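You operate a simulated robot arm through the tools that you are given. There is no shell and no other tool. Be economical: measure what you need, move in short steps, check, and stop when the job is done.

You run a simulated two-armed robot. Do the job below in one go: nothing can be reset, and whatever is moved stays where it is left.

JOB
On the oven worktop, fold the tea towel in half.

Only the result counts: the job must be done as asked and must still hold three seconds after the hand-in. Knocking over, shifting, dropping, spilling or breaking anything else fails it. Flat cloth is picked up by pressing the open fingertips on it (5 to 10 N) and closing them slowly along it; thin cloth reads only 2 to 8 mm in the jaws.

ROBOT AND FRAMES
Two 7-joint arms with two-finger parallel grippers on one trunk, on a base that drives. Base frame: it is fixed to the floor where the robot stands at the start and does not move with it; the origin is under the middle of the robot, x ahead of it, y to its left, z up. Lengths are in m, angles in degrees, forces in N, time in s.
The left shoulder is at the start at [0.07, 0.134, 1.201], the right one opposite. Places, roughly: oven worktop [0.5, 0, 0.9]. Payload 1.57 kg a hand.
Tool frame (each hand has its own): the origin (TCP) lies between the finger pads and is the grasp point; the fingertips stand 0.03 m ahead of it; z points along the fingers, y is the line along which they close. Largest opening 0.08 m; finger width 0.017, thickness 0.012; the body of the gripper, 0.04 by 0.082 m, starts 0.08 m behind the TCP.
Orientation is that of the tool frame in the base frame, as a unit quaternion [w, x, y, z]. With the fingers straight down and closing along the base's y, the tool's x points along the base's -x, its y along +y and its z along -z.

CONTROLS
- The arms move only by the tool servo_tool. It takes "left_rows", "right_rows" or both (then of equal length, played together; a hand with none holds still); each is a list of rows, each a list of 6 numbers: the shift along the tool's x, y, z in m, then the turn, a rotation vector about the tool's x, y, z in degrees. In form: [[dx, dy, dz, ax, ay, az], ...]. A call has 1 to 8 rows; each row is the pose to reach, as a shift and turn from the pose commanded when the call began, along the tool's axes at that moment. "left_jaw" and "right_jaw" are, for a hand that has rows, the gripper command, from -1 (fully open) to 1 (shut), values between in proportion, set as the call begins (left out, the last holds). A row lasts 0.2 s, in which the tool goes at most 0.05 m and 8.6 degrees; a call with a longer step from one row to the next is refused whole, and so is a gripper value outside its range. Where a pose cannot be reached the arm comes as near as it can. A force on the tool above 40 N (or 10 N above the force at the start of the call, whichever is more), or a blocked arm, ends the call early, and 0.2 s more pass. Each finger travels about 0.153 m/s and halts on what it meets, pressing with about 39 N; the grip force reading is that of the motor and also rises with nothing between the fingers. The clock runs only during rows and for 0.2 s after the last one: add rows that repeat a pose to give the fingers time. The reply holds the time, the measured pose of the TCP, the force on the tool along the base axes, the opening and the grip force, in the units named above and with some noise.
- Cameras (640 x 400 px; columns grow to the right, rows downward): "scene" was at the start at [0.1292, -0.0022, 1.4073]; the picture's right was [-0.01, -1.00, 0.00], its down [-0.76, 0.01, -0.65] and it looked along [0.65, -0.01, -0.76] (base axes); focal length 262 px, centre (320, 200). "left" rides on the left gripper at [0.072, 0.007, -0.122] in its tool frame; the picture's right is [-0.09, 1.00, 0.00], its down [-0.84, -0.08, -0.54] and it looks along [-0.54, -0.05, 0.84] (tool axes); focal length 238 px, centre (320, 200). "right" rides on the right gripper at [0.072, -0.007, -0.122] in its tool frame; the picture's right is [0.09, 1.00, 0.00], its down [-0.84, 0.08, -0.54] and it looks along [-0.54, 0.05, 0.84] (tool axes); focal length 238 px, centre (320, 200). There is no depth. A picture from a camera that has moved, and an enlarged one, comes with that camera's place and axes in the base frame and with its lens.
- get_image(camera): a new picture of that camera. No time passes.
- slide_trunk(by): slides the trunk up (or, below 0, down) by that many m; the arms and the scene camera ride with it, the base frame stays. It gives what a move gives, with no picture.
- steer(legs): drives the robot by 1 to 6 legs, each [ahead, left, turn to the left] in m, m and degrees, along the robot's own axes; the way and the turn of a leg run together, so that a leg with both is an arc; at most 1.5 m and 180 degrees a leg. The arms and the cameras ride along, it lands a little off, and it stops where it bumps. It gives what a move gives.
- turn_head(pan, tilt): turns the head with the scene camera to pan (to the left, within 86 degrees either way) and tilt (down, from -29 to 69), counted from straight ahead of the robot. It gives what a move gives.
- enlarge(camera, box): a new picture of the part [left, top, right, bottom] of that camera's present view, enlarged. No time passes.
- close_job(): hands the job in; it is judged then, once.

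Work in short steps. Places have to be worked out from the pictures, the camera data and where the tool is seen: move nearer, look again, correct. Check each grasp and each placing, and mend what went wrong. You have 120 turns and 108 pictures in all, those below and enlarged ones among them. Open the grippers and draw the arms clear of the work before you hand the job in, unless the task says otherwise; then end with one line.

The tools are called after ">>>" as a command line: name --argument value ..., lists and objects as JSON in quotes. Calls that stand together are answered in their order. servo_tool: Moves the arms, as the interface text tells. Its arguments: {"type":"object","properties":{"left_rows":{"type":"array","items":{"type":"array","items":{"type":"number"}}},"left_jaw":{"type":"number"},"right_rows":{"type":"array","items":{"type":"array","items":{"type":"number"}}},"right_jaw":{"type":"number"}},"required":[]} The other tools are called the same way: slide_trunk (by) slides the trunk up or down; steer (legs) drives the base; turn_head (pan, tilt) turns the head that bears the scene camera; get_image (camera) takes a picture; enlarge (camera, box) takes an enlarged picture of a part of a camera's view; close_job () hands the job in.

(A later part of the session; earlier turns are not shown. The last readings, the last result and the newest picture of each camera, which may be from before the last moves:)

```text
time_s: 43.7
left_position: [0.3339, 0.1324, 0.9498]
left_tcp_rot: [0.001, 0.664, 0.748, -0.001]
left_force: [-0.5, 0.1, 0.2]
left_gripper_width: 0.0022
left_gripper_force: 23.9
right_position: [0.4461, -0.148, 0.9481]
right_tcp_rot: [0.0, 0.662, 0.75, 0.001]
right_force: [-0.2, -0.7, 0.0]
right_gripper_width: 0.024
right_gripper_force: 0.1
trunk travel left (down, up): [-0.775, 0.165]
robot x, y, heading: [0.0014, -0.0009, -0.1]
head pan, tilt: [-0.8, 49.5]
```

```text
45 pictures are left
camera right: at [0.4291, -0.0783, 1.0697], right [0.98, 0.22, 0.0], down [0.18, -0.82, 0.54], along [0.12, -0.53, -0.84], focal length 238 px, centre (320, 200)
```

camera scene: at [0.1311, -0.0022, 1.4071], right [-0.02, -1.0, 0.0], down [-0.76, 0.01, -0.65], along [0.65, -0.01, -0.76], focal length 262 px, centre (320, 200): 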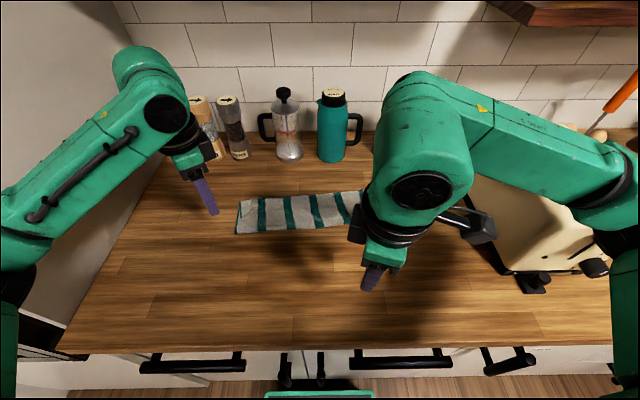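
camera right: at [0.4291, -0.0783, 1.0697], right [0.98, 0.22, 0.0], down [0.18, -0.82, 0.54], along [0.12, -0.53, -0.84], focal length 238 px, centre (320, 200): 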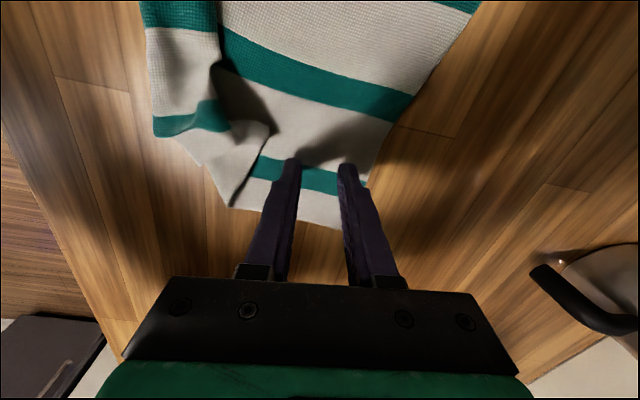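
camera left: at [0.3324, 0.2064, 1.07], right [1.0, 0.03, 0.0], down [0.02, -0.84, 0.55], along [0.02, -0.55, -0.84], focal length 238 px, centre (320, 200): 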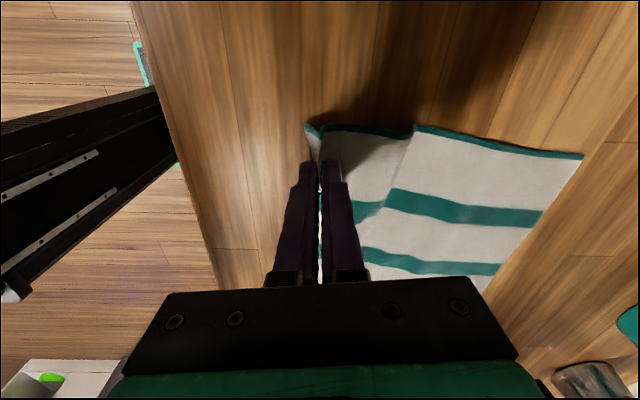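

The fingers are above the far right part. I press and push forward 8 cm.

>>> servo_tool --right_rows '[[0, 0, 0.004, 0, 0, 0], [0, 0, 0.008, 0, 0, 0], [0, 0, 0.008, 0, 0, 0]]'

>>> servo_tool --right_rows '[[0, 0.015, 0, 0, 0, 0], [0, 0.03, 0, 0, 0, 0], [0, 0.045, 0, 0, 0, 0], [0, 0.06, 0, 0, 0, 0], [0, 0.075, 0, 0, 0, 0], [0, 0.085, 0, 0, 0, 0]]'

>>> get_image --camera "right"

>>> enlarge --camera "scene" --box '[180, 150, 460, 325]'

```text
time_s: 44.5
left_position: [0.3327, 0.132, 0.9508]
left_tcp_rot: [0.003, 0.663, 0.748, -0.001]
left_force: [-0.8, -1.2, 0.0]
left_gripper_width: 0.0021
left_gripper_force: 23.7
right_position: [0.4449, -0.1489, 0.9416]
right_tcp_rot: [0.001, 0.662, 0.75, 0.001]
right_force: [2.0, -1.0, 14.4]
right_gripper_width: 0.0235
right_gripper_force: 0.1
trunk travel left (down, up): [-0.775, 0.165]
robot x, y, heading: [-0.0005, -0.0041, -0.1]
head pan, tilt: [-0.8, 49.5]
```

```text
time_s: 45.9
left_position: [0.332, 0.1323, 0.9497]
left_tcp_rot: [0.003, 0.663, 0.749, -0.001]
left_force: [0.5, -0.4, -0.7]
left_gripper_width: 0.0021
left_gripper_force: 23.5
right_position: [0.5293, -0.1383, 0.9414]
right_tcp_rot: [0.0, 0.661, 0.75, 0.001]
right_force: [-2.4, -0.1, 8.1]
right_gripper_width: 0.0239
right_gripper_force: 0.0
trunk travel left (down, up): [-0.775, 0.165]
robot x, y, heading: [0.0001, 0.0002, -0.4]
head pan, tilt: [-0.8, 49.5]
```

```text
44 pictures are left
camera right: at [0.5127, -0.0671, 1.0639], right [0.98, 0.22, 0.0], down [0.18, -0.82, 0.54], along [0.12, -0.53, -0.84], focal length 238 px, centre (320, 200)
```

right: 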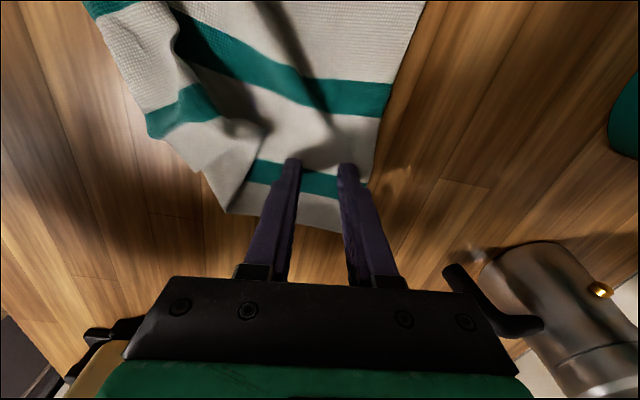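

```text
2.29 times, centred on (320, 238) of scene
camera zoom: at [0.1278, -0.0019, 1.4075], right [-0.02, -1.0, 0.0], down [-0.76, 0.01, -0.65], along [0.65, -0.01, -0.76], focal length 598 px, centre (320, 114)
```

zoom: 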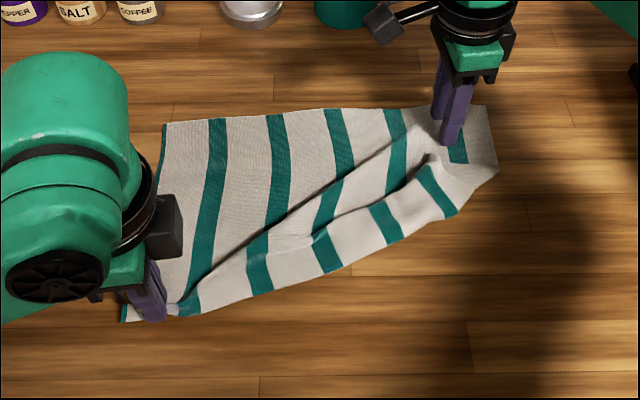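

The whole right side moved forward with its flap, which is now clearly visible: its loose hem corner is at about (0.49, −0.11), lying on top. I move the right hand onto that flap to pinch just the top layer and carry it back.

>>> servo_tool --right_rows '[[0, 0, -0.03, 0, 0, 0], [0, 0, -0.05, 0, 0, 0], [0.015, -0.02, -0.05, 0, 0, 0], [0.03, -0.04, -0.05, 0, 0, 0], [0.0458, -0.062, -0.05, 0, 0, 0], [0.0458, -0.062, -0.04, 0, 0, 0], [0.0458, -0.062, -0.04, 0, 0, 0]]'

>>> enlarge --camera "right" --box '[160, 50, 480, 250]'

>>> enlarge --camera "scene" --box '[300, 170, 420, 245]'

```text
time_s: 47.5
left_position: [0.3341, 0.1327, 0.9499]
left_tcp_rot: [0.002, 0.663, 0.748, -0.001]
left_force: [0.7, -0.8, -0.6]
left_gripper_width: 0.0019
left_gripper_force: 23.1
right_position: [0.4628, -0.1004, 0.9808]
right_tcp_rot: [0.0, 0.662, 0.75, -0.001]
right_force: [0.1, -0.4, 0.1]
right_gripper_width: 0.0243
right_gripper_force: 0.1
trunk travel left (down, up): [-0.775, 0.165]
robot x, y, heading: [0.0013, -0.0036, -0.1]
head pan, tilt: [-0.8, 49.5]
```

```text
2.00 times, centred on (320, 150) of right
camera zoom: at [0.4471, -0.0299, 1.1027], right [0.98, 0.21, 0.0], down [0.18, -0.82, 0.54], along [0.12, -0.53, -0.84], focal length 477 px, centre (320, 300)
```

zoom: 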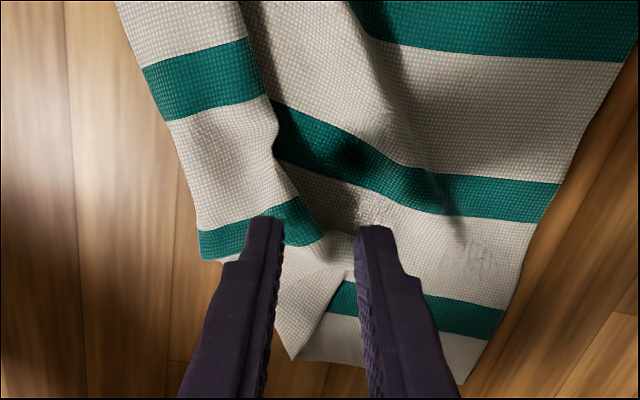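

```text
5.33 times, centred on (360, 208) of scene
camera zoom: at [0.1298, -0.0023, 1.4073], right [-0.02, -1.0, 0.0], down [-0.76, 0.01, -0.65], along [0.65, -0.01, -0.76], focal length 1396 px, centre (107, 160)
```

zoom: 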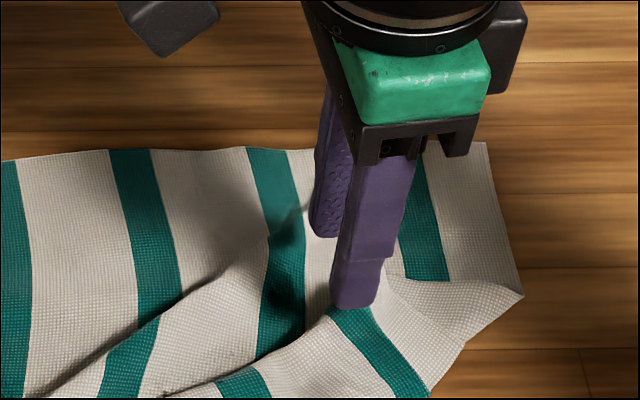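

The flap lies more to the robot side: I need to shift about 3 cm back and narrow the opening to 18 mm so both tips press only on the flap.

>>> servo_tool --right_rows '[[0, -0.015, 0.01, 0, 0, 0], [0, -0.0295, 0.02, 0, 0, 0], [0, -0.0295, 0.03, 0, 0, 0], [0, -0.0295, 0.034, 0, 0, 0], [0, -0.0295, 0.036, 0, 0, 0]]' --right_jaw 0.55

>>> enlarge --camera "right" --box '[160, 50, 480, 250]'

```text
time_s: 48.7
left_position: [0.3344, 0.133, 0.9489]
left_tcp_rot: [0.001, 0.663, 0.749, 0.0]
left_force: [-0.2, 0.1, -0.4]
left_gripper_width: 0.0023
left_gripper_force: 24.2
right_position: [0.4342, -0.1039, 0.943]
right_tcp_rot: [0.001, 0.662, 0.749, 0.001]
right_force: [0.4, -0.1, 1.4]
right_gripper_width: 0.0183
right_gripper_force: 0.1
trunk travel left (down, up): [-0.775, 0.165]
robot x, y, heading: [0.0029, 0.005, -0.0]
head pan, tilt: [-0.8, 49.5]
```

```text
2.00 times, centred on (320, 150) of right
camera zoom: at [0.4176, -0.0337, 1.0665], right [0.98, 0.21, 0.0], down [0.18, -0.82, 0.54], along [0.12, -0.53, -0.84], focal length 477 px, centre (320, 300)
```

zoom: 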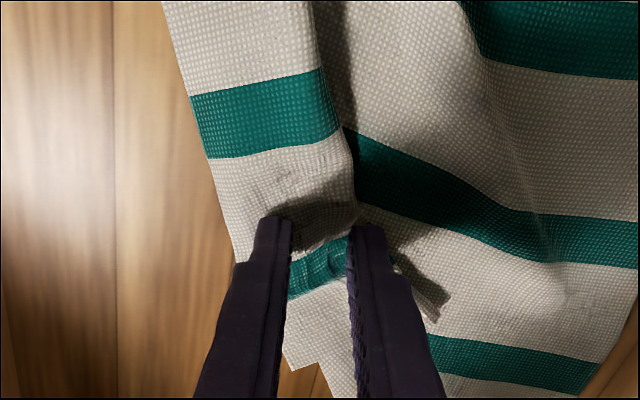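

Both tips are on the flap. I press slightly and close slowly.

>>> servo_tool --right_rows '[[0, 0, 0.001, 0, 0, 0], [0, 0, 0.001, 0, 0, 0]]' --right_jaw 0.7

>>> servo_tool --right_rows '[[0, 0, 0, 0, 0, 0], [0, 0, 0, 0, 0, 0]]' --right_jaw 0.85

>>> servo_tool --right_rows '[[0, 0, 0, 0, 0, 0], [0, 0, 0, 0, 0, 0], [0, 0, -0.02, 0, 0, 0], [0, 0, -0.04, 0, 0, 0], [0, -0.01, -0.05, 0, 0, 0], [0, -0.01, -0.05, 0, 0, 0]]' --right_jaw 1

>>> enlarge --camera "right" --box '[160, 50, 480, 250]'

>>> enlarge --camera "scene" --box '[200, 150, 440, 300]'

```text
time_s: 49.3
left_position: [0.3334, 0.1317, 0.9493]
left_tcp_rot: [0.002, 0.663, 0.749, -0.001]
left_force: [-0.1, 0.0, 0.7]
left_gripper_width: 0.0021
left_gripper_force: 23.9
right_position: [0.4327, -0.1043, 0.9424]
right_tcp_rot: [0.0, 0.662, 0.75, 0.001]
right_force: [-0.2, -0.7, 1.8]
right_gripper_width: 0.0117
right_gripper_force: 0.2
trunk travel left (down, up): [-0.775, 0.165]
robot x, y, heading: [0.0054, -0.0008, 0.2]
head pan, tilt: [-0.8, 49.5]
```

```text
time_s: 49.9
left_position: [0.3335, 0.1335, 0.949]
left_tcp_rot: [0.003, 0.663, 0.748, 0.0]
left_force: [0.0, -0.4, -0.5]
left_gripper_width: 0.0022
left_gripper_force: 23.5
right_position: [0.434, -0.1044, 0.9436]
right_tcp_rot: [0.0, 0.662, 0.749, 0.0]
right_force: [0.4, 0.2, 1.2]
right_gripper_width: 0.0054
right_gripper_force: 0.1
trunk travel left (down, up): [-0.775, 0.165]
robot x, y, heading: [-0.0001, 0.0014, 0.1]
head pan, tilt: [-0.8, 49.5]
```

```text
time_s: 51.3
left_position: [0.3341, 0.1309, 0.9492]
left_tcp_rot: [0.002, 0.663, 0.749, 0.0]
left_force: [0.7, 0.7, -0.3]
left_gripper_width: 0.0019
left_gripper_force: 24.2
right_position: [0.4237, -0.1062, 0.9939]
right_tcp_rot: [0.001, 0.662, 0.75, 0.0]
right_force: [-0.2, 0.1, 0.3]
right_gripper_width: 0.0002
right_gripper_force: 21.4
trunk travel left (down, up): [-0.775, 0.165]
robot x, y, heading: [0.0015, 0.0023, -0.1]
head pan, tilt: [-0.8, 49.5]
```

```text
2.00 times, centred on (320, 150) of right
camera zoom: at [0.408, -0.0355, 1.1152], right [0.98, 0.21, 0.0], down [0.18, -0.82, 0.54], along [0.12, -0.53, -0.84], focal length 477 px, centre (320, 300)
```

zoom: 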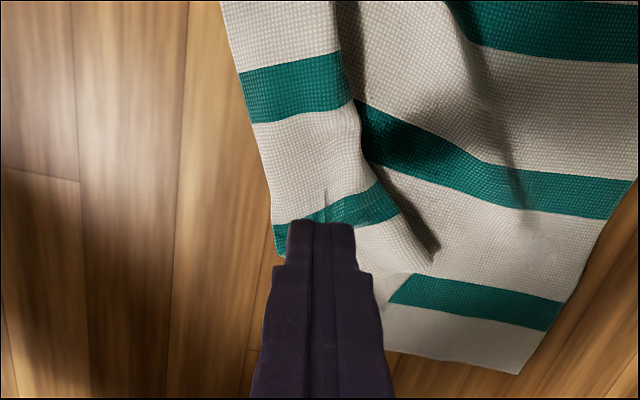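

```text
2.67 times, centred on (320, 225) of scene
camera zoom: at [0.1301, -0.0023, 1.4073], right [-0.02, -1.0, 0.0], down [-0.76, 0.01, -0.65], along [0.65, -0.01, -0.76], focal length 698 px, centre (320, 133)
```

zoom: 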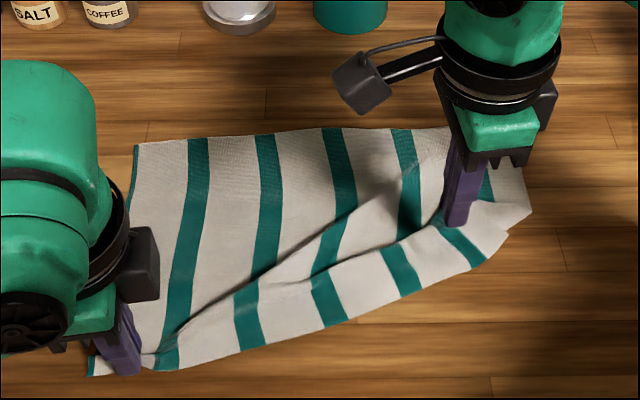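

The jaws closed empty (0.2 mm) because the pressure was too low. I reopen and go back down with firmer contact.

>>> servo_tool --right_rows '[[0, 0.006, 0, 0, 0, 0], [0, 0.012, 0.02, 0, 0, 0], [0, 0.012, 0.04, 0, 0, 0], [0, 0.012, 0.05, 0, 0, 0], [0, 0.012, 0.054, 0, 0, 0], [0, 0.012, 0.054, 0, 0, 0]]' --right_jaw 0.45

```text
time_s: 52.7
left_position: [0.3312, 0.1324, 0.9507]
left_tcp_rot: [0.002, 0.663, 0.748, 0.0]
left_force: [0.6, 1.0, -0.5]
left_gripper_width: 0.0022
left_gripper_force: 24.2
right_position: [0.4338, -0.1045, 0.9414]
right_tcp_rot: [0.003, 0.662, 0.75, 0.005]
right_force: [6.2, -5.6, 33.0]
right_gripper_width: 0.0216
right_gripper_force: 0.1
trunk travel left (down, up): [-0.775, 0.165]
robot x, y, heading: [0.0011, -0.0002, -0.3]
head pan, tilt: [-0.8, 49.5]
```

>>> servo_tool --right_rows '[[0, 0, -0.0022, 0, 0, 0], [0, 0, -0.0022, 0, 0, 0]]'

```text
time_s: 53.3
left_position: [0.3322, 0.1312, 0.9502]
left_tcp_rot: [0.003, 0.664, 0.748, -0.001]
left_force: [0.4, 0.4, -0.2]
left_gripper_width: 0.0021
left_gripper_force: 23.6
right_position: [0.4341, -0.105, 0.9416]
right_tcp_rot: [0.001, 0.661, 0.75, 0.002]
right_force: [4.6, -4.1, 26.2]
right_gripper_width: 0.0209
right_gripper_force: 0.0
trunk travel left (down, up): [-0.775, 0.165]
robot x, y, heading: [0.0026, 0.0003, -0.2]
head pan, tilt: [-0.8, 49.5]
```

>>> servo_tool --right_rows '[[0, 0, -0.0045, 0, 0, 0], [0, 0, -0.0045, 0, 0, 0]]'

```text
time_s: 53.9
left_position: [0.3323, 0.1329, 0.9483]
left_tcp_rot: [0.002, 0.663, 0.748, 0.0]
left_force: [0.4, -0.6, 0.2]
left_gripper_width: 0.0023
left_gripper_force: 23.2
right_position: [0.4357, -0.1039, 0.9456]
right_tcp_rot: [0.0, 0.661, 0.75, 0.0]
right_force: [-0.2, -0.1, 0.8]
right_gripper_width: 0.022
right_gripper_force: 0.0
trunk travel left (down, up): [-0.775, 0.165]
robot x, y, heading: [0.0026, 0.0007, -0.3]
head pan, tilt: [-0.8, 49.5]
```

Now it is just clear; I go back down 3.5 mm for moderate pressure.

>>> servo_tool --right_rows '[[0, 0, 0.0035, 0, 0, 0], [0, 0, 0.0035, 0, 0, 0]]'

```text
time_s: 54.5
left_position: [0.3318, 0.1321, 0.9498]
left_tcp_rot: [0.003, 0.664, 0.748, -0.001]
left_force: [0.3, 0.7, -0.1]
left_gripper_width: 0.0021
left_gripper_force: 23.5
right_position: [0.4353, -0.1038, 0.9432]
right_tcp_rot: [0.0, 0.662, 0.749, 0.001]
right_force: [-0.3, 0.2, 5.7]
right_gripper_width: 0.0223
right_gripper_force: 0.3
trunk travel left (down, up): [-0.775, 0.165]
robot x, y, heading: [0.0002, 0.0006, -0.1]
head pan, tilt: [-0.8, 49.5]
```

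At 5.7 N, I add 0.7 mm and close in steps, then check before lifting.

>>> servo_tool --right_rows '[[0, 0, 0.0007, 0, 0, 0], [0, 0, 0.0007, 0, 0, 0]]' --right_jaw 0.6

>>> servo_tool --right_rows '[[0, 0, 0.0003, 0, 0, 0], [0, 0, 0.0003, 0, 0, 0]]' --right_jaw 0.8

>>> servo_tool --right_rows '[[0, 0, 0, 0, 0, 0], [0, 0, 0, 0, 0, 0]]' --right_jaw 1

>>> enlarge --camera "right" --box '[160, 50, 480, 250]'

```text
time_s: 55.1
left_position: [0.3331, 0.1338, 0.9494]
left_tcp_rot: [0.002, 0.664, 0.748, 0.0]
left_force: [0.8, -0.9, 0.1]
left_gripper_width: 0.002
left_gripper_force: 23.8
right_position: [0.4351, -0.1032, 0.9429]
right_tcp_rot: [0.001, 0.662, 0.749, 0.002]
right_force: [1.4, -0.2, 10.6]
right_gripper_width: 0.0149
right_gripper_force: 0.0
trunk travel left (down, up): [-0.775, 0.165]
robot x, y, heading: [0.0009, -0.0047, -0.1]
head pan, tilt: [-0.8, 49.5]
```

```text
time_s: 55.7
left_position: [0.3318, 0.1329, 0.9485]
left_tcp_rot: [0.003, 0.663, 0.749, 0.0]
left_force: [0.4, 0.2, -0.6]
left_gripper_width: 0.0019
left_gripper_force: 24.5
right_position: [0.4351, -0.104, 0.942]
right_tcp_rot: [0.001, 0.662, 0.749, 0.001]
right_force: [0.7, -1.5, 13.0]
right_gripper_width: 0.0085
right_gripper_force: 0.1
trunk travel left (down, up): [-0.775, 0.165]
robot x, y, heading: [-0.0001, -0.0019, -0.1]
head pan, tilt: [-0.8, 49.5]
```

```text
time_s: 56.3
left_position: [0.3323, 0.1327, 0.9502]
left_tcp_rot: [0.003, 0.664, 0.748, 0.0]
left_force: [0.3, -0.4, -0.7]
left_gripper_width: 0.002
left_gripper_force: 23.5
right_position: [0.4344, -0.1043, 0.9418]
right_tcp_rot: [0.002, 0.662, 0.75, 0.001]
right_force: [1.3, -0.3, 14.7]
right_gripper_width: 0.002
right_gripper_force: 23.5
trunk travel left (down, up): [-0.775, 0.165]
robot x, y, heading: [-0.0013, -0.001, -0.0]
head pan, tilt: [-0.8, 49.5]
```

```text
2.00 times, centred on (320, 150) of right
camera zoom: at [0.4183, -0.0326, 1.065], right [0.98, 0.21, 0.0], down [0.18, -0.82, 0.54], along [0.12, -0.53, -0.84], focal length 477 px, centre (320, 300)
```

zoom: 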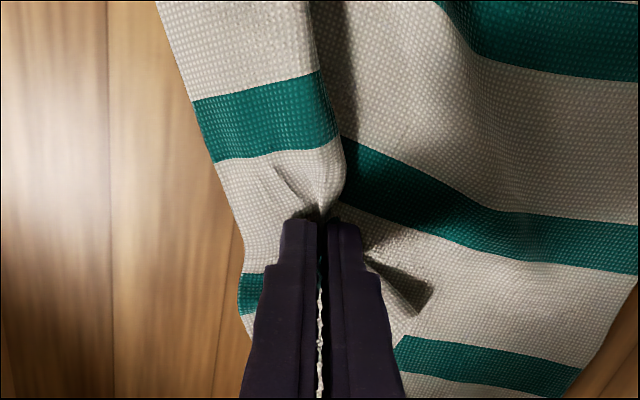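

A grip of 2.0 mm on the flap. I lift and carry it back toward me to unfold it.

>>> servo_tool --right_rows '[[0, 0, -0.025, 0, 0, 0], [0, 0, -0.05, 0, 0, 0], [0, -0.02, -0.06, 0, 0, 0], [0, -0.05, -0.055, 0, 0, 0], [0, -0.08, -0.035, 0, 0, 0], [-0.005, -0.1, -0.012, 0, 0, 0], [-0.005, -0.1, -0.012, 0, 0, 0]]'

>>> enlarge --camera "scene" --box '[180, 150, 460, 325]'

>>> get_image --camera "right"

```text
time_s: 57.9
left_position: [0.3331, 0.1337, 0.9487]
left_tcp_rot: [0.002, 0.663, 0.748, -0.001]
left_force: [0.3, -0.1, 0.2]
left_gripper_width: 0.0018
left_gripper_force: 23.7
right_position: [0.3365, -0.1216, 0.9522]
right_tcp_rot: [0.0, 0.662, 0.75, 0.0]
right_force: [1.0, -0.1, 0.3]
right_gripper_width: 0.0017
right_gripper_force: 23.2
trunk travel left (down, up): [-0.775, 0.165]
robot x, y, heading: [-0.0, 0.0006, -0.1]
head pan, tilt: [-0.8, 49.5]
```

```text
2.29 times, centred on (320, 238) of scene
camera zoom: at [0.1301, -0.002, 1.4073], right [-0.02, -1.0, 0.0], down [-0.76, 0.01, -0.65], along [0.65, -0.01, -0.76], focal length 598 px, centre (320, 114)
```

zoom: 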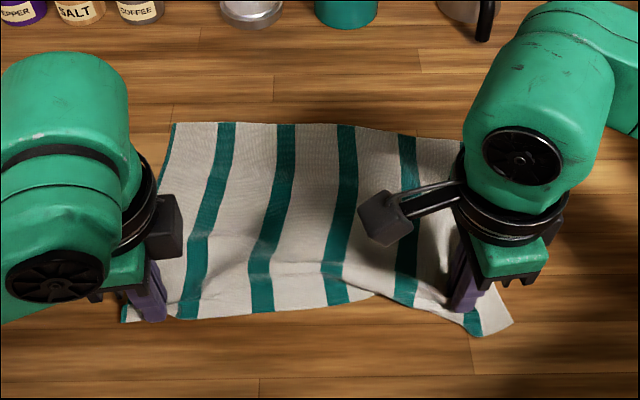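

```text
35 pictures are left
camera right: at [0.3204, -0.0507, 1.0749], right [0.98, 0.21, 0.0], down [0.18, -0.82, 0.54], along [0.12, -0.53, -0.84], focal length 238 px, centre (320, 200)
```

right: 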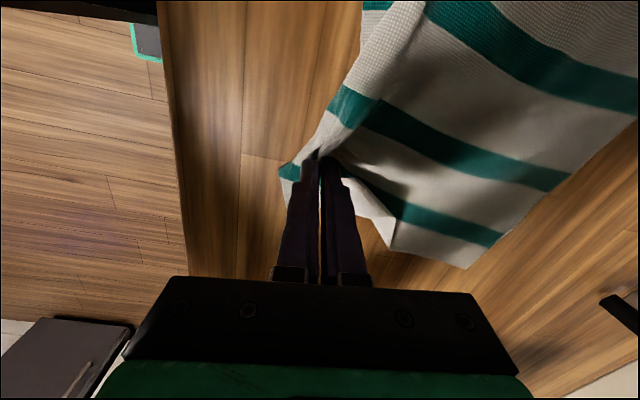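

The towel is nearly flat again. I release both hands and lift them clear to plan a clean re-grip at the hem.

>>> servo_tool --left_rows '[[0, 0, 0, 0, 0, 0], [0, 0, 0, 0, 0, 0], [0, 0, -0.02, 0, 0, 0], [0.03, 0.01, -0.05, 0, 0, 0], [0.07, 0.03, -0.07, 0, 0, 0], [0.1, 0.06, -0.08, 0, 0, 0], [0.12, 0.08, -0.08, 0, 0, 0]]' --right_rows '[[0, 0, 0, 0, 0, 0], [0, 0, 0, 0, 0, 0], [0, 0, -0.02, 0, 0, 0], [-0.03, 0.01, -0.05, 0, 0, 0], [-0.07, 0.03, -0.07, 0, 0, 0], [-0.11, 0.05, -0.08, 0, 0, 0], [-0.13, 0.05, -0.08, 0, 0, 0]]' --left_jaw 0.3 --right_jaw 0.3

>>> enlarge --camera "scene" --box '[190, 150, 446, 310]'

```text
time_s: 59.5
left_position: [0.3966, 0.2595, 1.0309]
left_tcp_rot: [0.003, 0.663, 0.749, 0.0]
left_force: [-0.6, 1.0, 0.9]
left_gripper_width: 0.0281
left_gripper_force: 0.0
left hand out of reach, approached as far as the arm can: row 4
right_position: [0.4027, -0.2459, 1.0328]
right_tcp_rot: [-0.001, 0.662, 0.749, -0.001]
right_force: [-0.4, -0.2, -0.7]
right_gripper_width: 0.0278
right_gripper_force: 0.0
trunk travel left (down, up): [-0.775, 0.165]
robot x, y, heading: [-0.0011, -0.002, 0.1]
head pan, tilt: [-0.8, 49.5]
```

```text
2.50 times, centred on (318, 230) of scene
camera zoom: at [0.1302, -0.0027, 1.4072], right [-0.02, -1.0, 0.0], down [-0.76, 0.01, -0.65], along [0.65, -0.01, -0.76], focal length 654 px, centre (325, 125)
```

zoom: 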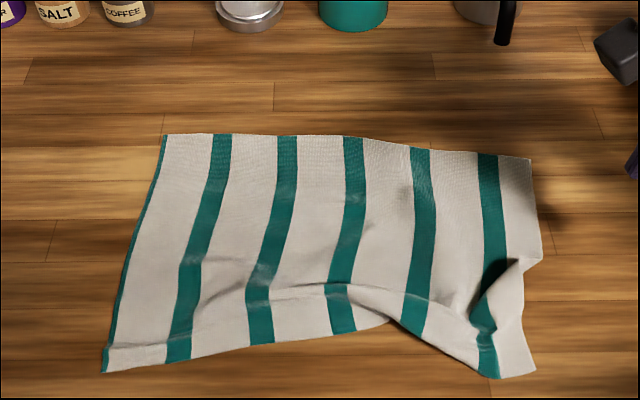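

The towel is a single layer again with one wrinkle and a tuck at the near right corner. I'll pick up that corner with the right hand and pull it toward me and outward to flatten it.

>>> servo_tool --right_rows '[[0.025, -0.014, 0.01, 0, 0, 0], [0.05, -0.028, 0.02, 0, 0, 0], [0.08, -0.042, 0.03, 0, 0, 0], [0.103, -0.056, 0.05, 0, 0, 0], [0.103, -0.056, 0.075, 0, 0, 0], [0.103, -0.056, 0.088, 0, 0, 0], [0.103, -0.056, 0.088, 0, 0, 0]]'

>>> get_image --camera "right"

```text
time_s: 61.1
left_position: [0.3955, 0.2605, 1.0288]
left_tcp_rot: [0.003, 0.663, 0.749, 0.0]
left_force: [1.0, -0.1, -0.1]
left_gripper_width: 0.0278
left_gripper_force: 0.1
right_position: [0.333, -0.1496, 0.9435]
right_tcp_rot: [0.0, 0.662, 0.749, 0.001]
right_force: [0.4, -0.5, 0.0]
right_gripper_width: 0.0284
right_gripper_force: 0.0
trunk travel left (down, up): [-0.775, 0.165]
robot x, y, heading: [0.0032, -0.0013, -0.3]
head pan, tilt: [-0.8, 49.5]
```

```text
33 pictures are left
camera right: at [0.3167, -0.0795, 1.0666], right [0.98, 0.21, 0.0], down [0.18, -0.82, 0.54], along [0.12, -0.53, -0.84], focal length 238 px, centre (320, 200)
```

right: 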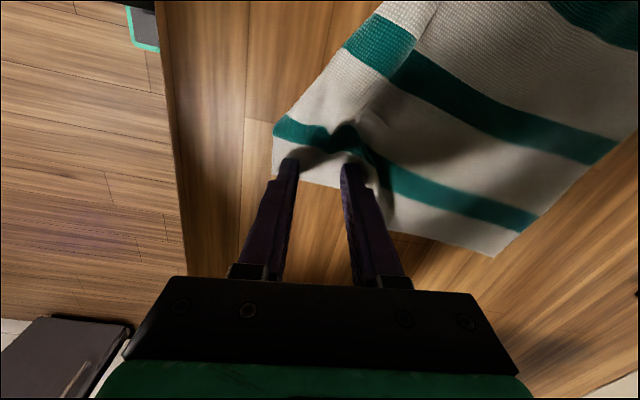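

The fingers straddle the corner's white border. I press and close on it.

>>> servo_tool --right_rows '[[0, 0, 0.002, 0, 0, 0], [0, 0, 0.0035, 0, 0, 0], [0, 0, 0.0035, 0, 0, 0]]'

>>> servo_tool --right_rows '[[0, 0, 0, 0, 0, 0], [0, 0, 0, 0, 0, 0]]' --right_jaw 0.55

>>> servo_tool --right_rows '[[0, 0, 0, 0, 0, 0], [0, 0, 0, 0, 0, 0]]' --right_jaw 0.8

>>> servo_tool --right_rows '[[0, 0, 0, 0, 0, 0], [0, 0, 0, 0, 0, 0], [0, 0, -0.01, 0, 0, 0], [0, 0, -0.01, 0, 0, 0]]' --right_jaw 1

```text
time_s: 61.9
left_position: [0.3951, 0.2603, 1.0302]
left_tcp_rot: [0.001, 0.663, 0.749, -0.001]
left_force: [0.1, 0.1, -0.3]
left_gripper_width: 0.0279
left_gripper_force: 0.1
right_position: [0.3334, -0.1494, 0.9416]
right_tcp_rot: [0.0, 0.662, 0.75, 0.001]
right_force: [-0.5, -0.9, 4.5]
right_gripper_width: 0.0278
right_gripper_force: 0.0
trunk travel left (down, up): [-0.775, 0.165]
robot x, y, heading: [-0.0021, -0.0002, 0.0]
head pan, tilt: [-0.8, 49.5]
```

```text
time_s: 62.5
left_position: [0.3949, 0.2609, 1.0291]
left_tcp_rot: [0.002, 0.663, 0.749, -0.001]
left_force: [-0.8, 0.4, -0.4]
left_gripper_width: 0.0282
left_gripper_force: 0.0
right_position: [0.3336, -0.1495, 0.9416]
right_tcp_rot: [0.0, 0.662, 0.75, 0.0]
right_force: [-0.1, 0.2, 4.3]
right_gripper_width: 0.0171
right_gripper_force: 0.0
trunk travel left (down, up): [-0.775, 0.165]
robot x, y, heading: [0.003, 0.0033, -0.2]
head pan, tilt: [-0.8, 49.5]
```

```text
time_s: 63.1
left_position: [0.3957, 0.2597, 1.0299]
left_tcp_rot: [0.002, 0.663, 0.748, -0.001]
left_force: [-0.5, 0.2, 0.6]
left_gripper_width: 0.028
left_gripper_force: 0.1
right_position: [0.3322, -0.1497, 0.9428]
right_tcp_rot: [0.001, 0.661, 0.75, 0.0]
right_force: [1.0, -0.2, 5.0]
right_gripper_width: 0.0074
right_gripper_force: 0.1
trunk travel left (down, up): [-0.775, 0.165]
robot x, y, heading: [-0.0015, 0.0023, -0.2]
head pan, tilt: [-0.8, 49.5]
```

```text
time_s: 64.1
left_position: [0.3956, 0.2598, 1.0293]
left_tcp_rot: [0.002, 0.663, 0.749, 0.0]
left_force: [0.1, 0.2, -0.6]
left_gripper_width: 0.028
left_gripper_force: 0.0
right_position: [0.3328, -0.1491, 0.9518]
right_tcp_rot: [-0.001, 0.662, 0.75, 0.0]
right_force: [-0.4, 0.3, 0.5]
right_gripper_width: 0.0022
right_gripper_force: 23.4
trunk travel left (down, up): [-0.775, 0.165]
robot x, y, heading: [0.004, -0.0024, -0.0]
head pan, tilt: [-0.8, 49.5]
```

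The corner is held (2.2 mm). I pull it toward me and outward about 5 cm, low over the table.

>>> servo_tool --right_rows '[[-0.01, -0.01, 0, 0, 0, 0], [-0.02, -0.02, 0, 0, 0, 0], [-0.03, -0.035, 0.002, 0, 0, 0], [-0.035, -0.05, 0.004, 0, 0, 0], [-0.035, -0.05, 0.004, 0, 0, 0]]'

>>> enlarge --camera "scene" --box '[190, 150, 446, 310]'

```text
time_s: 65.3
left_position: [0.3961, 0.2605, 1.0304]
left_tcp_rot: [0.002, 0.663, 0.748, -0.001]
left_force: [0.1, 0.1, 0.2]
left_gripper_width: 0.0279
left_gripper_force: 0.1
right_position: [0.2892, -0.1879, 0.9474]
right_tcp_rot: [0.001, 0.662, 0.75, 0.0]
right_force: [0.0, 0.5, -0.9]
right_gripper_width: 0.0025
right_gripper_force: 23.6
trunk travel left (down, up): [-0.775, 0.165]
robot x, y, heading: [-0.0013, 0.0023, -0.3]
head pan, tilt: [-0.8, 49.5]
```

```text
2.50 times, centred on (318, 230) of scene
camera zoom: at [0.1303, -0.0022, 1.4072], right [-0.02, -1.0, 0.0], down [-0.76, 0.01, -0.65], along [0.65, -0.01, -0.76], focal length 654 px, centre (325, 125)
```

zoom: 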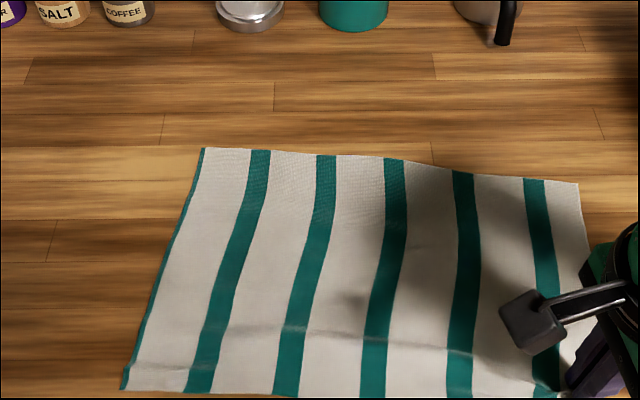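

Now the towel lies smooth and flat. Its near edge is close to my hands' inner limit, so I release, lift, and back the base off 5 cm before the final grip.

>>> servo_tool --right_rows '[[0, 0, 0, 0, 0, 0], [0, 0, 0, 0, 0, 0], [0, 0, -0.025, 0, 0, 3], [0, 0, -0.06, 0, 0, 8], [-0.02, 0.01, -0.09, 0, 0, 15], [-0.04, 0.02, -0.09, 0, 0, 15]]' --left_rows '[[0, 0, 0, 0, 0, 0], [0, 0, 0, 0, 0, 0], [0, 0, 0, 0, 0, 3], [0, 0, 0, 0, 0, 8], [0, 0, 0, 0, 0, 15], [0, 0, 0, 0, 0, 15]]' --right_jaw 0.3

>>> steer --legs '[[-0.05, 0, 0]]'

>>> enlarge --camera "scene" --box '[170, 130, 490, 330]'

```text
time_s: 66.7
left_position: [0.3966, 0.2601, 1.0296]
left_tcp_rot: [0.002, 0.756, 0.654, -0.001]
left_force: [0.3, -0.1, -0.9]
left_gripper_width: 0.0277
left_gripper_force: 0.0
right_position: [0.3126, -0.2297, 1.0379]
right_tcp_rot: [0.0, 0.754, 0.657, 0.0]
right_force: [0.2, 0.4, 0.0]
right_gripper_width: 0.028
right_gripper_force: 0.1
trunk travel left (down, up): [-0.775, 0.165]
robot x, y, heading: [-0.0004, -0.0045, -0.0]
head pan, tilt: [-0.8, 49.5]
```

```text
time_s: 67.7
left_position: [0.3512, 0.2603, 1.0266]
left_tcp_rot: [0.0, 0.755, 0.655, -0.002]
left_force: [0.0, -0.7, -1.0]
left_gripper_width: 0.0282
left_gripper_force: 0.2
right_position: [0.2677, -0.2287, 1.0363]
right_tcp_rot: [-0.001, 0.754, 0.657, 0.0]
right_force: [0.7, 0.1, 0.5]
right_gripper_width: 0.0279
right_gripper_force: 0.1
trunk travel left (down, up): [-0.775, 0.165]
robot x, y, heading: [-0.0476, -0.0011, 0.0]
head pan, tilt: [-0.8, 49.5]
```

```text
2.00 times, centred on (330, 230) of scene
camera zoom: at [0.0864, -0.0023, 1.4066], right [-0.02, -1.0, 0.0], down [-0.76, 0.01, -0.65], along [0.65, -0.01, -0.76], focal length 524 px, centre (300, 140)
```

zoom: 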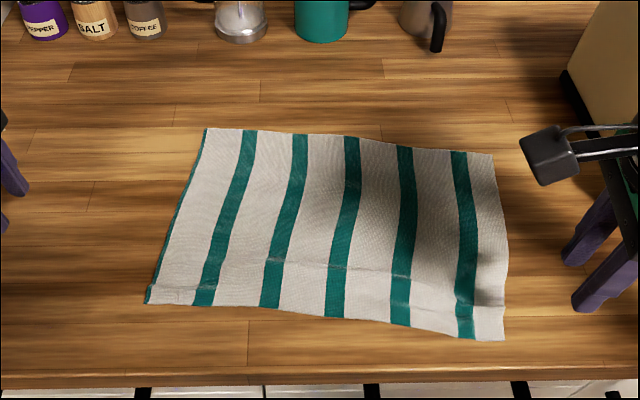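

The towel is clean and flat: NL (0.305,0.147), NR (0.262,−0.199), FL (0.536,0.113), FR (0.486,−0.244). I move both hands over the near hem, 3 cm in from the corners, with the near fingers just off the cloth.

>>> servo_tool --left_rows '[[-0.04, -0.004, 0, 0, 0, 0], [-0.08, -0.009, 0.005, 0, 0, 0], [-0.12, -0.014, 0.02, 0, 0, 0], [-0.148, -0.018, 0.04, 0, 0, 0], [-0.148, -0.018, 0.06, 0, 0, 0], [-0.148, -0.018, 0.06, 0, 0, 0]]' --right_rows '[[0.015, 0, 0, 0, 0, 0], [0.03, 0, 0.005, 0, 0, 0], [0.045, 0, 0.02, 0, 0, 0], [0.059, 0, 0.045, 0, 0, 0], [0.059, 0, 0.07, 0, 0, 0], [0.059, 0, 0.07, 0, 0, 0]]'

>>> enlarge --camera "left" --box '[210, 80, 402, 200]'

>>> enlarge --camera "right" --box '[210, 80, 402, 200]'

```text
time_s: 69.1
left_position: [0.3086, 0.1154, 0.9692]
left_tcp_rot: [0.002, 0.755, 0.656, 0.0]
left_force: [0.9, 0.2, 1.2]
left_gripper_width: 0.028
left_gripper_force: 0.1
right_position: [0.2708, -0.1718, 0.9688]
right_tcp_rot: [0.001, 0.754, 0.656, 0.001]
right_force: [-0.3, 0.2, 0.2]
right_gripper_width: 0.0281
right_gripper_force: 0.0
trunk travel left (down, up): [-0.775, 0.165]
robot x, y, heading: [-0.0474, 0.001, -0.1]
head pan, tilt: [-0.8, 49.5]
```

```text
3.33 times, centred on (306, 140) of left
camera zoom: at [0.3271, 0.1869, 1.0906], right [0.97, -0.23, 0.0], down [-0.2, -0.82, 0.54], along [-0.12, -0.53, -0.84], focal length 794 px, centre (367, 400)
```

zoom: 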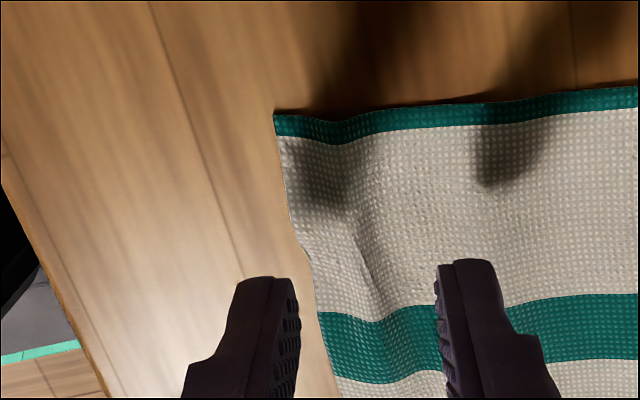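

```text
3.33 times, centred on (306, 140) of right
camera zoom: at [0.2729, -0.0989, 1.0916], right [1.0, -0.05, 0.0], down [-0.04, -0.84, 0.54], along [-0.02, -0.54, -0.84], focal length 794 px, centre (367, 400)
```

zoom: 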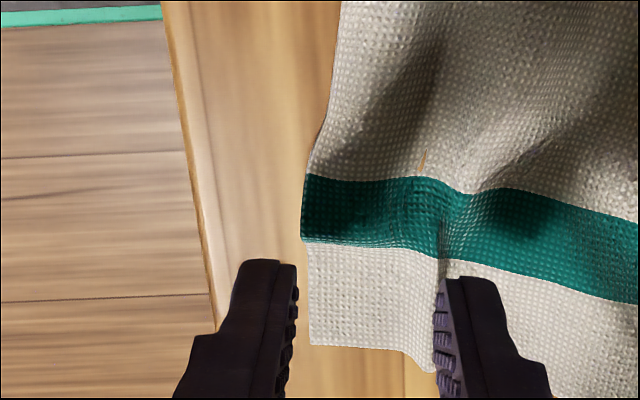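

Left needs 3 mm and right 6 mm toward me. I apply that and lower to just above contact.

>>> servo_tool --left_rows '[[0, -0.003, 0.01, 0, 0, 0], [0, -0.003, 0.02, 0, 0, 0], [0, -0.003, 0.025, 0, 0, 0], [0, -0.003, 0.027, 0, 0, 0], [0, -0.003, 0.027, 0, 0, 0]]' --right_rows '[[0, -0.006, 0.01, 0, 0, 0], [0, -0.006, 0.02, 0, 0, 0], [0, -0.006, 0.025, 0, 0, 0], [0, -0.006, 0.027, 0, 0, 0], [0, -0.006, 0.027, 0, 0, 0]]'

```text
time_s: 70.3
left_position: [0.3068, 0.1166, 0.9425]
left_tcp_rot: [0.002, 0.756, 0.655, -0.001]
left_force: [0.0, 0.3, 0.0]
left_gripper_width: 0.028
left_gripper_force: 0.1
right_position: [0.2656, -0.1705, 0.9418]
right_tcp_rot: [0.001, 0.754, 0.657, 0.0]
right_force: [-0.3, 0.5, -0.2]
right_gripper_width: 0.028
right_gripper_force: 0.0
trunk travel left (down, up): [-0.775, 0.165]
robot x, y, heading: [-0.0493, -0.0021, -0.1]
head pan, tilt: [-0.8, 49.5]
```

>>> servo_tool --left_rows '[[0, 0, 0.0025, 0, 0, 0], [0, 0, 0.0025, 0, 0, 0]]' --right_rows '[[0, 0, 0.0025, 0, 0, 0], [0, 0, 0.0025, 0, 0, 0]]'

```text
time_s: 70.9
left_position: [0.3046, 0.1154, 0.941]
left_tcp_rot: [0.002, 0.755, 0.655, 0.001]
left_force: [0.0, 0.1, 1.3]
left_gripper_width: 0.0282
left_gripper_force: 0.3
right_position: [0.265, -0.1702, 0.9409]
right_tcp_rot: [0.001, 0.754, 0.656, 0.002]
right_force: [0.4, -4.9, 25.7]
right_gripper_width: 0.029
right_gripper_force: 0.5
trunk travel left (down, up): [-0.775, 0.165]
robot x, y, heading: [-0.0491, -0.0007, -0.2]
head pan, tilt: [-0.8, 49.5]
```

The right presses too hard (26 N) and the left barely touches. I trim both.

>>> servo_tool --left_rows '[[0, 0, 0.0012, 0, 0, 0], [0, 0, 0.0012, 0, 0, 0]]' --right_rows '[[0, 0, -0.0015, 0, 0, 0], [0, 0, -0.0015, 0, 0, 0]]'

```text
time_s: 71.5
left_position: [0.3051, 0.1168, 0.9413]
left_tcp_rot: [0.005, 0.756, 0.655, 0.002]
left_force: [-1.1, 1.8, 18.3]
left_gripper_width: 0.0274
left_gripper_force: 0.0
right_position: [0.2642, -0.1694, 0.9413]
right_tcp_rot: [0.0, 0.754, 0.656, 0.002]
right_force: [2.0, -0.9, 9.5]
right_gripper_width: 0.0301
right_gripper_force: 0.5
trunk travel left (down, up): [-0.775, 0.165]
robot x, y, heading: [-0.0503, -0.0006, -0.2]
head pan, tilt: [-0.8, 49.5]
```

>>> servo_tool --left_rows '[[0, -0.004, -0.0007, 0, 0, 0], [0, -0.004, -0.0007, 0, 0, 0]]' --right_rows '[[0, -0.004, 0, 0, 0, 0], [0, -0.004, 0, 0, 0, 0]]' --left_jaw 0.5 --right_jaw 0.5

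>>> servo_tool --left_rows '[[0, -0.005, 0, 0, 0, 0], [0, -0.005, 0, 0, 0, 0]]' --right_rows '[[0, -0.005, 0, 0, 0, 0], [0, -0.005, 0, 0, 0, 0]]' --left_jaw 0.75 --right_jaw 0.75

>>> servo_tool --left_rows '[[0, -0.004, 0, 0, 0, 0], [0, -0.004, 0, 0, 0, 0], [0, -0.004, 0, 0, 0, 0]]' --right_rows '[[0, -0.004, 0, 0, 0, 0], [0, -0.004, 0, 0, 0, 0], [0, -0.004, 0, 0, 0, 0]]' --left_jaw 1 --right_jaw 1

>>> enlarge --camera "left" --box '[210, 80, 402, 200]'

>>> enlarge --camera "right" --box '[210, 80, 402, 200]'

```text
time_s: 72.1
left_position: [0.2999, 0.118, 0.9412]
left_tcp_rot: [0.004, 0.755, 0.655, 0.0]
left_force: [0.6, 1.2, 19.2]
left_gripper_width: 0.0207
left_gripper_force: 0.0
right_position: [0.2586, -0.1695, 0.9419]
right_tcp_rot: [0.001, 0.754, 0.657, 0.001]
right_force: [-1.7, 0.9, 9.0]
right_gripper_width: 0.0179
right_gripper_force: 0.1
trunk travel left (down, up): [-0.775, 0.165]
robot x, y, heading: [-0.0495, -0.0002, -0.2]
head pan, tilt: [-0.8, 49.5]
```

```text
time_s: 72.7
left_position: [0.2946, 0.1188, 0.9415]
left_tcp_rot: [0.003, 0.755, 0.655, 0.001]
left_force: [-0.6, -0.5, 16.8]
left_gripper_width: 0.009
left_gripper_force: 0.0
right_position: [0.2533, -0.1678, 0.9416]
right_tcp_rot: [0.0, 0.754, 0.657, 0.002]
right_force: [-2.0, -0.2, 15.4]
right_gripper_width: 0.0086
right_gripper_force: 0.0
trunk travel left (down, up): [-0.775, 0.165]
robot x, y, heading: [-0.0463, 0.0003, -0.3]
head pan, tilt: [-0.8, 49.5]
```

```text
time_s: 73.5
left_position: [0.2917, 0.1173, 0.9406]
left_tcp_rot: [0.004, 0.755, 0.655, 0.001]
left_force: [4.7, -0.9, 19.5]
left_gripper_width: 0.003
left_gripper_force: 23.7
right_position: [0.2518, -0.1679, 0.9407]
right_tcp_rot: [0.001, 0.755, 0.656, 0.002]
right_force: [7.0, -0.7, 27.5]
right_gripper_width: 0.0021
right_gripper_force: 23.7
trunk travel left (down, up): [-0.775, 0.165]
robot x, y, heading: [-0.0476, -0.0016, -0.1]
head pan, tilt: [-0.8, 49.5]
```

```text
3.33 times, centred on (306, 140) of left
camera zoom: at [0.3095, 0.1904, 1.0622], right [0.97, -0.23, 0.01], down [-0.2, -0.82, 0.54], along [-0.12, -0.53, -0.84], focal length 794 px, centre (367, 400)
```

zoom: 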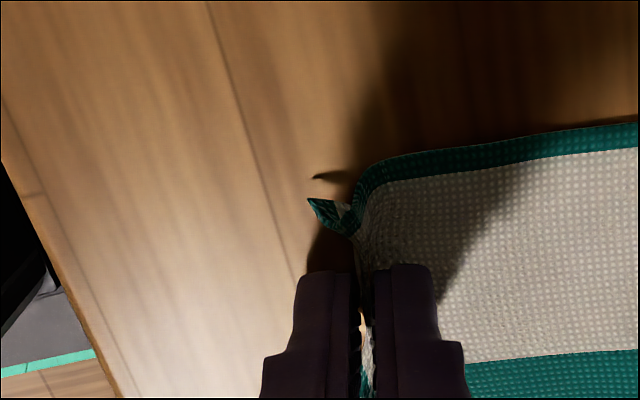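

```text
3.33 times, centred on (306, 140) of right
camera zoom: at [0.2543, -0.0948, 1.0638], right [1.0, -0.05, 0.0], down [-0.04, -0.84, 0.54], along [-0.02, -0.54, -0.84], focal length 794 px, centre (367, 400)
```

zoom: 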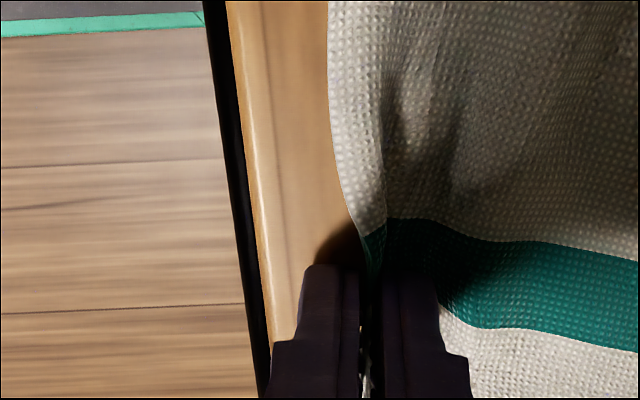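

Both hems are pinched right at their edge. I fold now in a low arc: 18 cm forward in this call.

>>> servo_tool --left_rows '[[0, 0.025, -0.03, 0, 0, 0], [0, 0.055, -0.058, 0, 0, 0], [-0.001, 0.087, -0.08, 0, 0, 0], [-0.001, 0.12, -0.09, 0, 0, 0], [-0.002, 0.15, -0.085, 0, 0, 0], [-0.002, 0.18, -0.07, 0, 0, 0], [-0.002, 0.18, -0.07, 0, 0, 0]]' --right_rows '[[0, 0.025, -0.03, 0, 0, 0], [-0.001, 0.055, -0.058, 0, 0, 0], [-0.002, 0.087, -0.08, 0, 0, 0], [-0.003, 0.12, -0.09, 0, 0, 0], [-0.004, 0.15, -0.085, 0, 0, 0], [-0.005, 0.18, -0.07, 0, 0, 0], [-0.005, 0.18, -0.07, 0, 0, 0]]'

>>> enlarge --camera "scene" --box '[190, 150, 446, 310]'

>>> get_image --camera "left"

>>> get_image --camera "right"

```text
time_s: 75.1
left_position: [0.4683, 0.091, 1.0105]
left_tcp_rot: [0.003, 0.756, 0.655, 0.001]
left_force: [-0.6, -0.3, 0.7]
left_gripper_width: 0.0028
left_gripper_force: 23.5
right_position: [0.4296, -0.1979, 1.0095]
right_tcp_rot: [0.001, 0.754, 0.657, 0.001]
right_force: [0.3, 0.0, -0.7]
right_gripper_width: 0.0023
right_gripper_force: 23.8
trunk travel left (down, up): [-0.775, 0.165]
robot x, y, heading: [-0.0493, -0.0015, -0.3]
head pan, tilt: [-0.8, 49.5]
```

```text
2.50 times, centred on (318, 230) of scene
camera zoom: at [0.0794, -0.0022, 1.4074], right [-0.02, -1.0, 0.0], down [-0.76, 0.01, -0.65], along [0.65, -0.01, -0.76], focal length 654 px, centre (325, 125)
```

zoom: 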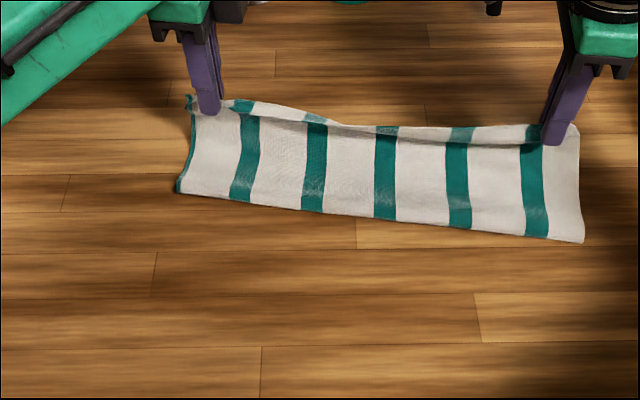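

```text
25 pictures are left
camera left: at [0.4863, 0.1632, 1.1306], right [0.97, -0.23, 0.0], down [-0.2, -0.82, 0.54], along [-0.12, -0.53, -0.84], focal length 238 px, centre (320, 200)
```

left: 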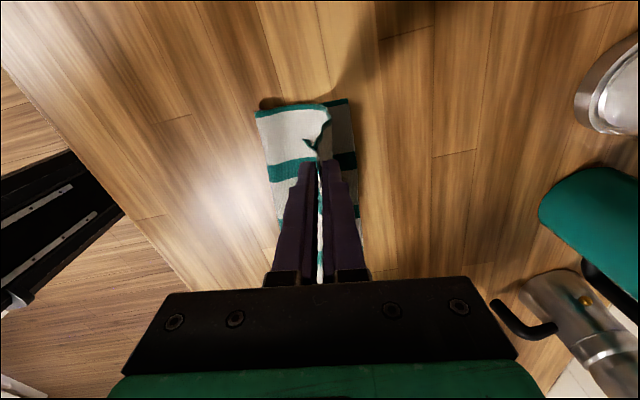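

```text
24 pictures are left
camera right: at [0.4327, -0.1248, 1.132], right [1.0, -0.05, 0.0], down [-0.04, -0.84, 0.54], along [-0.02, -0.54, -0.84], focal length 238 px, centre (320, 200)
```

right: 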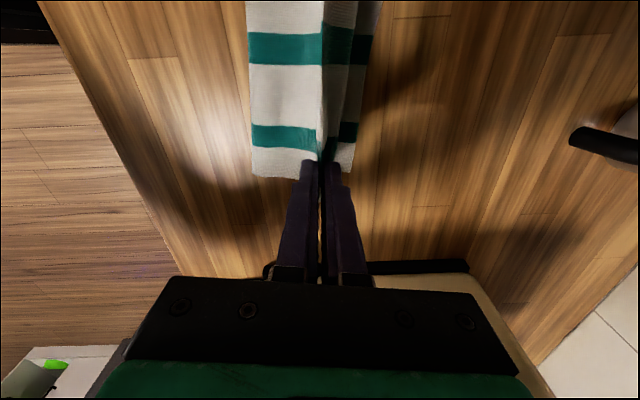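

The fold is clean, though the front fold line is about 2.5 cm too far forward because the cloth is slack and bulges ahead of the grip. I move the hands back and lower so the slack rolls to the front, then advance low.

>>> servo_tool --left_rows '[[0, -0.02, 0.008, 0, 0, 0], [0, -0.04, 0.018, 0, 0, 0], [0, -0.06, 0.028, 0, 0, 0], [0, -0.075, 0.035, 0, 0, 0], [0, -0.075, 0.035, 0, 0, 0]]' --right_rows '[[0, -0.02, 0.008, 0, 0, 0], [0, -0.04, 0.018, 0, 0, 0], [0, -0.06, 0.028, 0, 0, 0], [0, -0.075, 0.035, 0, 0, 0], [0, -0.075, 0.035, 0, 0, 0]]'

>>> get_image --camera "left"

```text
time_s: 76.3
left_position: [0.3955, 0.101, 0.9742]
left_tcp_rot: [0.002, 0.756, 0.655, -0.001]
left_force: [-0.3, -0.1, 0.6]
left_gripper_width: 0.0028
left_gripper_force: 24.6
right_position: [0.3574, -0.1868, 0.9759]
right_tcp_rot: [0.0, 0.754, 0.657, 0.001]
right_force: [-0.4, 0.2, -0.1]
right_gripper_width: 0.0025
right_gripper_force: 24.0
trunk travel left (down, up): [-0.775, 0.165]
robot x, y, heading: [-0.0495, -0.0011, -0.2]
head pan, tilt: [-0.8, 49.5]
```

```text
23 pictures are left
camera left: at [0.4138, 0.1731, 1.0949], right [0.97, -0.23, 0.0], down [-0.2, -0.82, 0.54], along [-0.12, -0.53, -0.84], focal length 238 px, centre (320, 200)
```

left: 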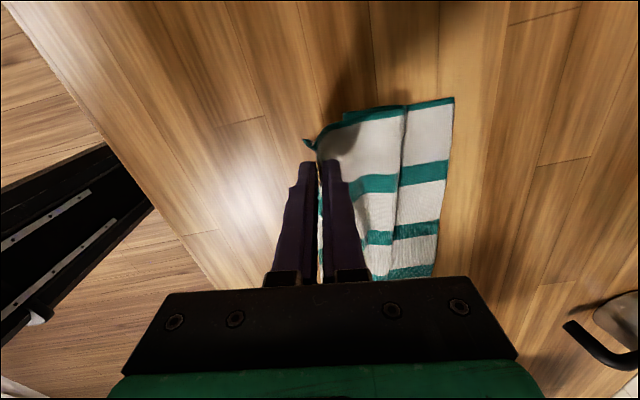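

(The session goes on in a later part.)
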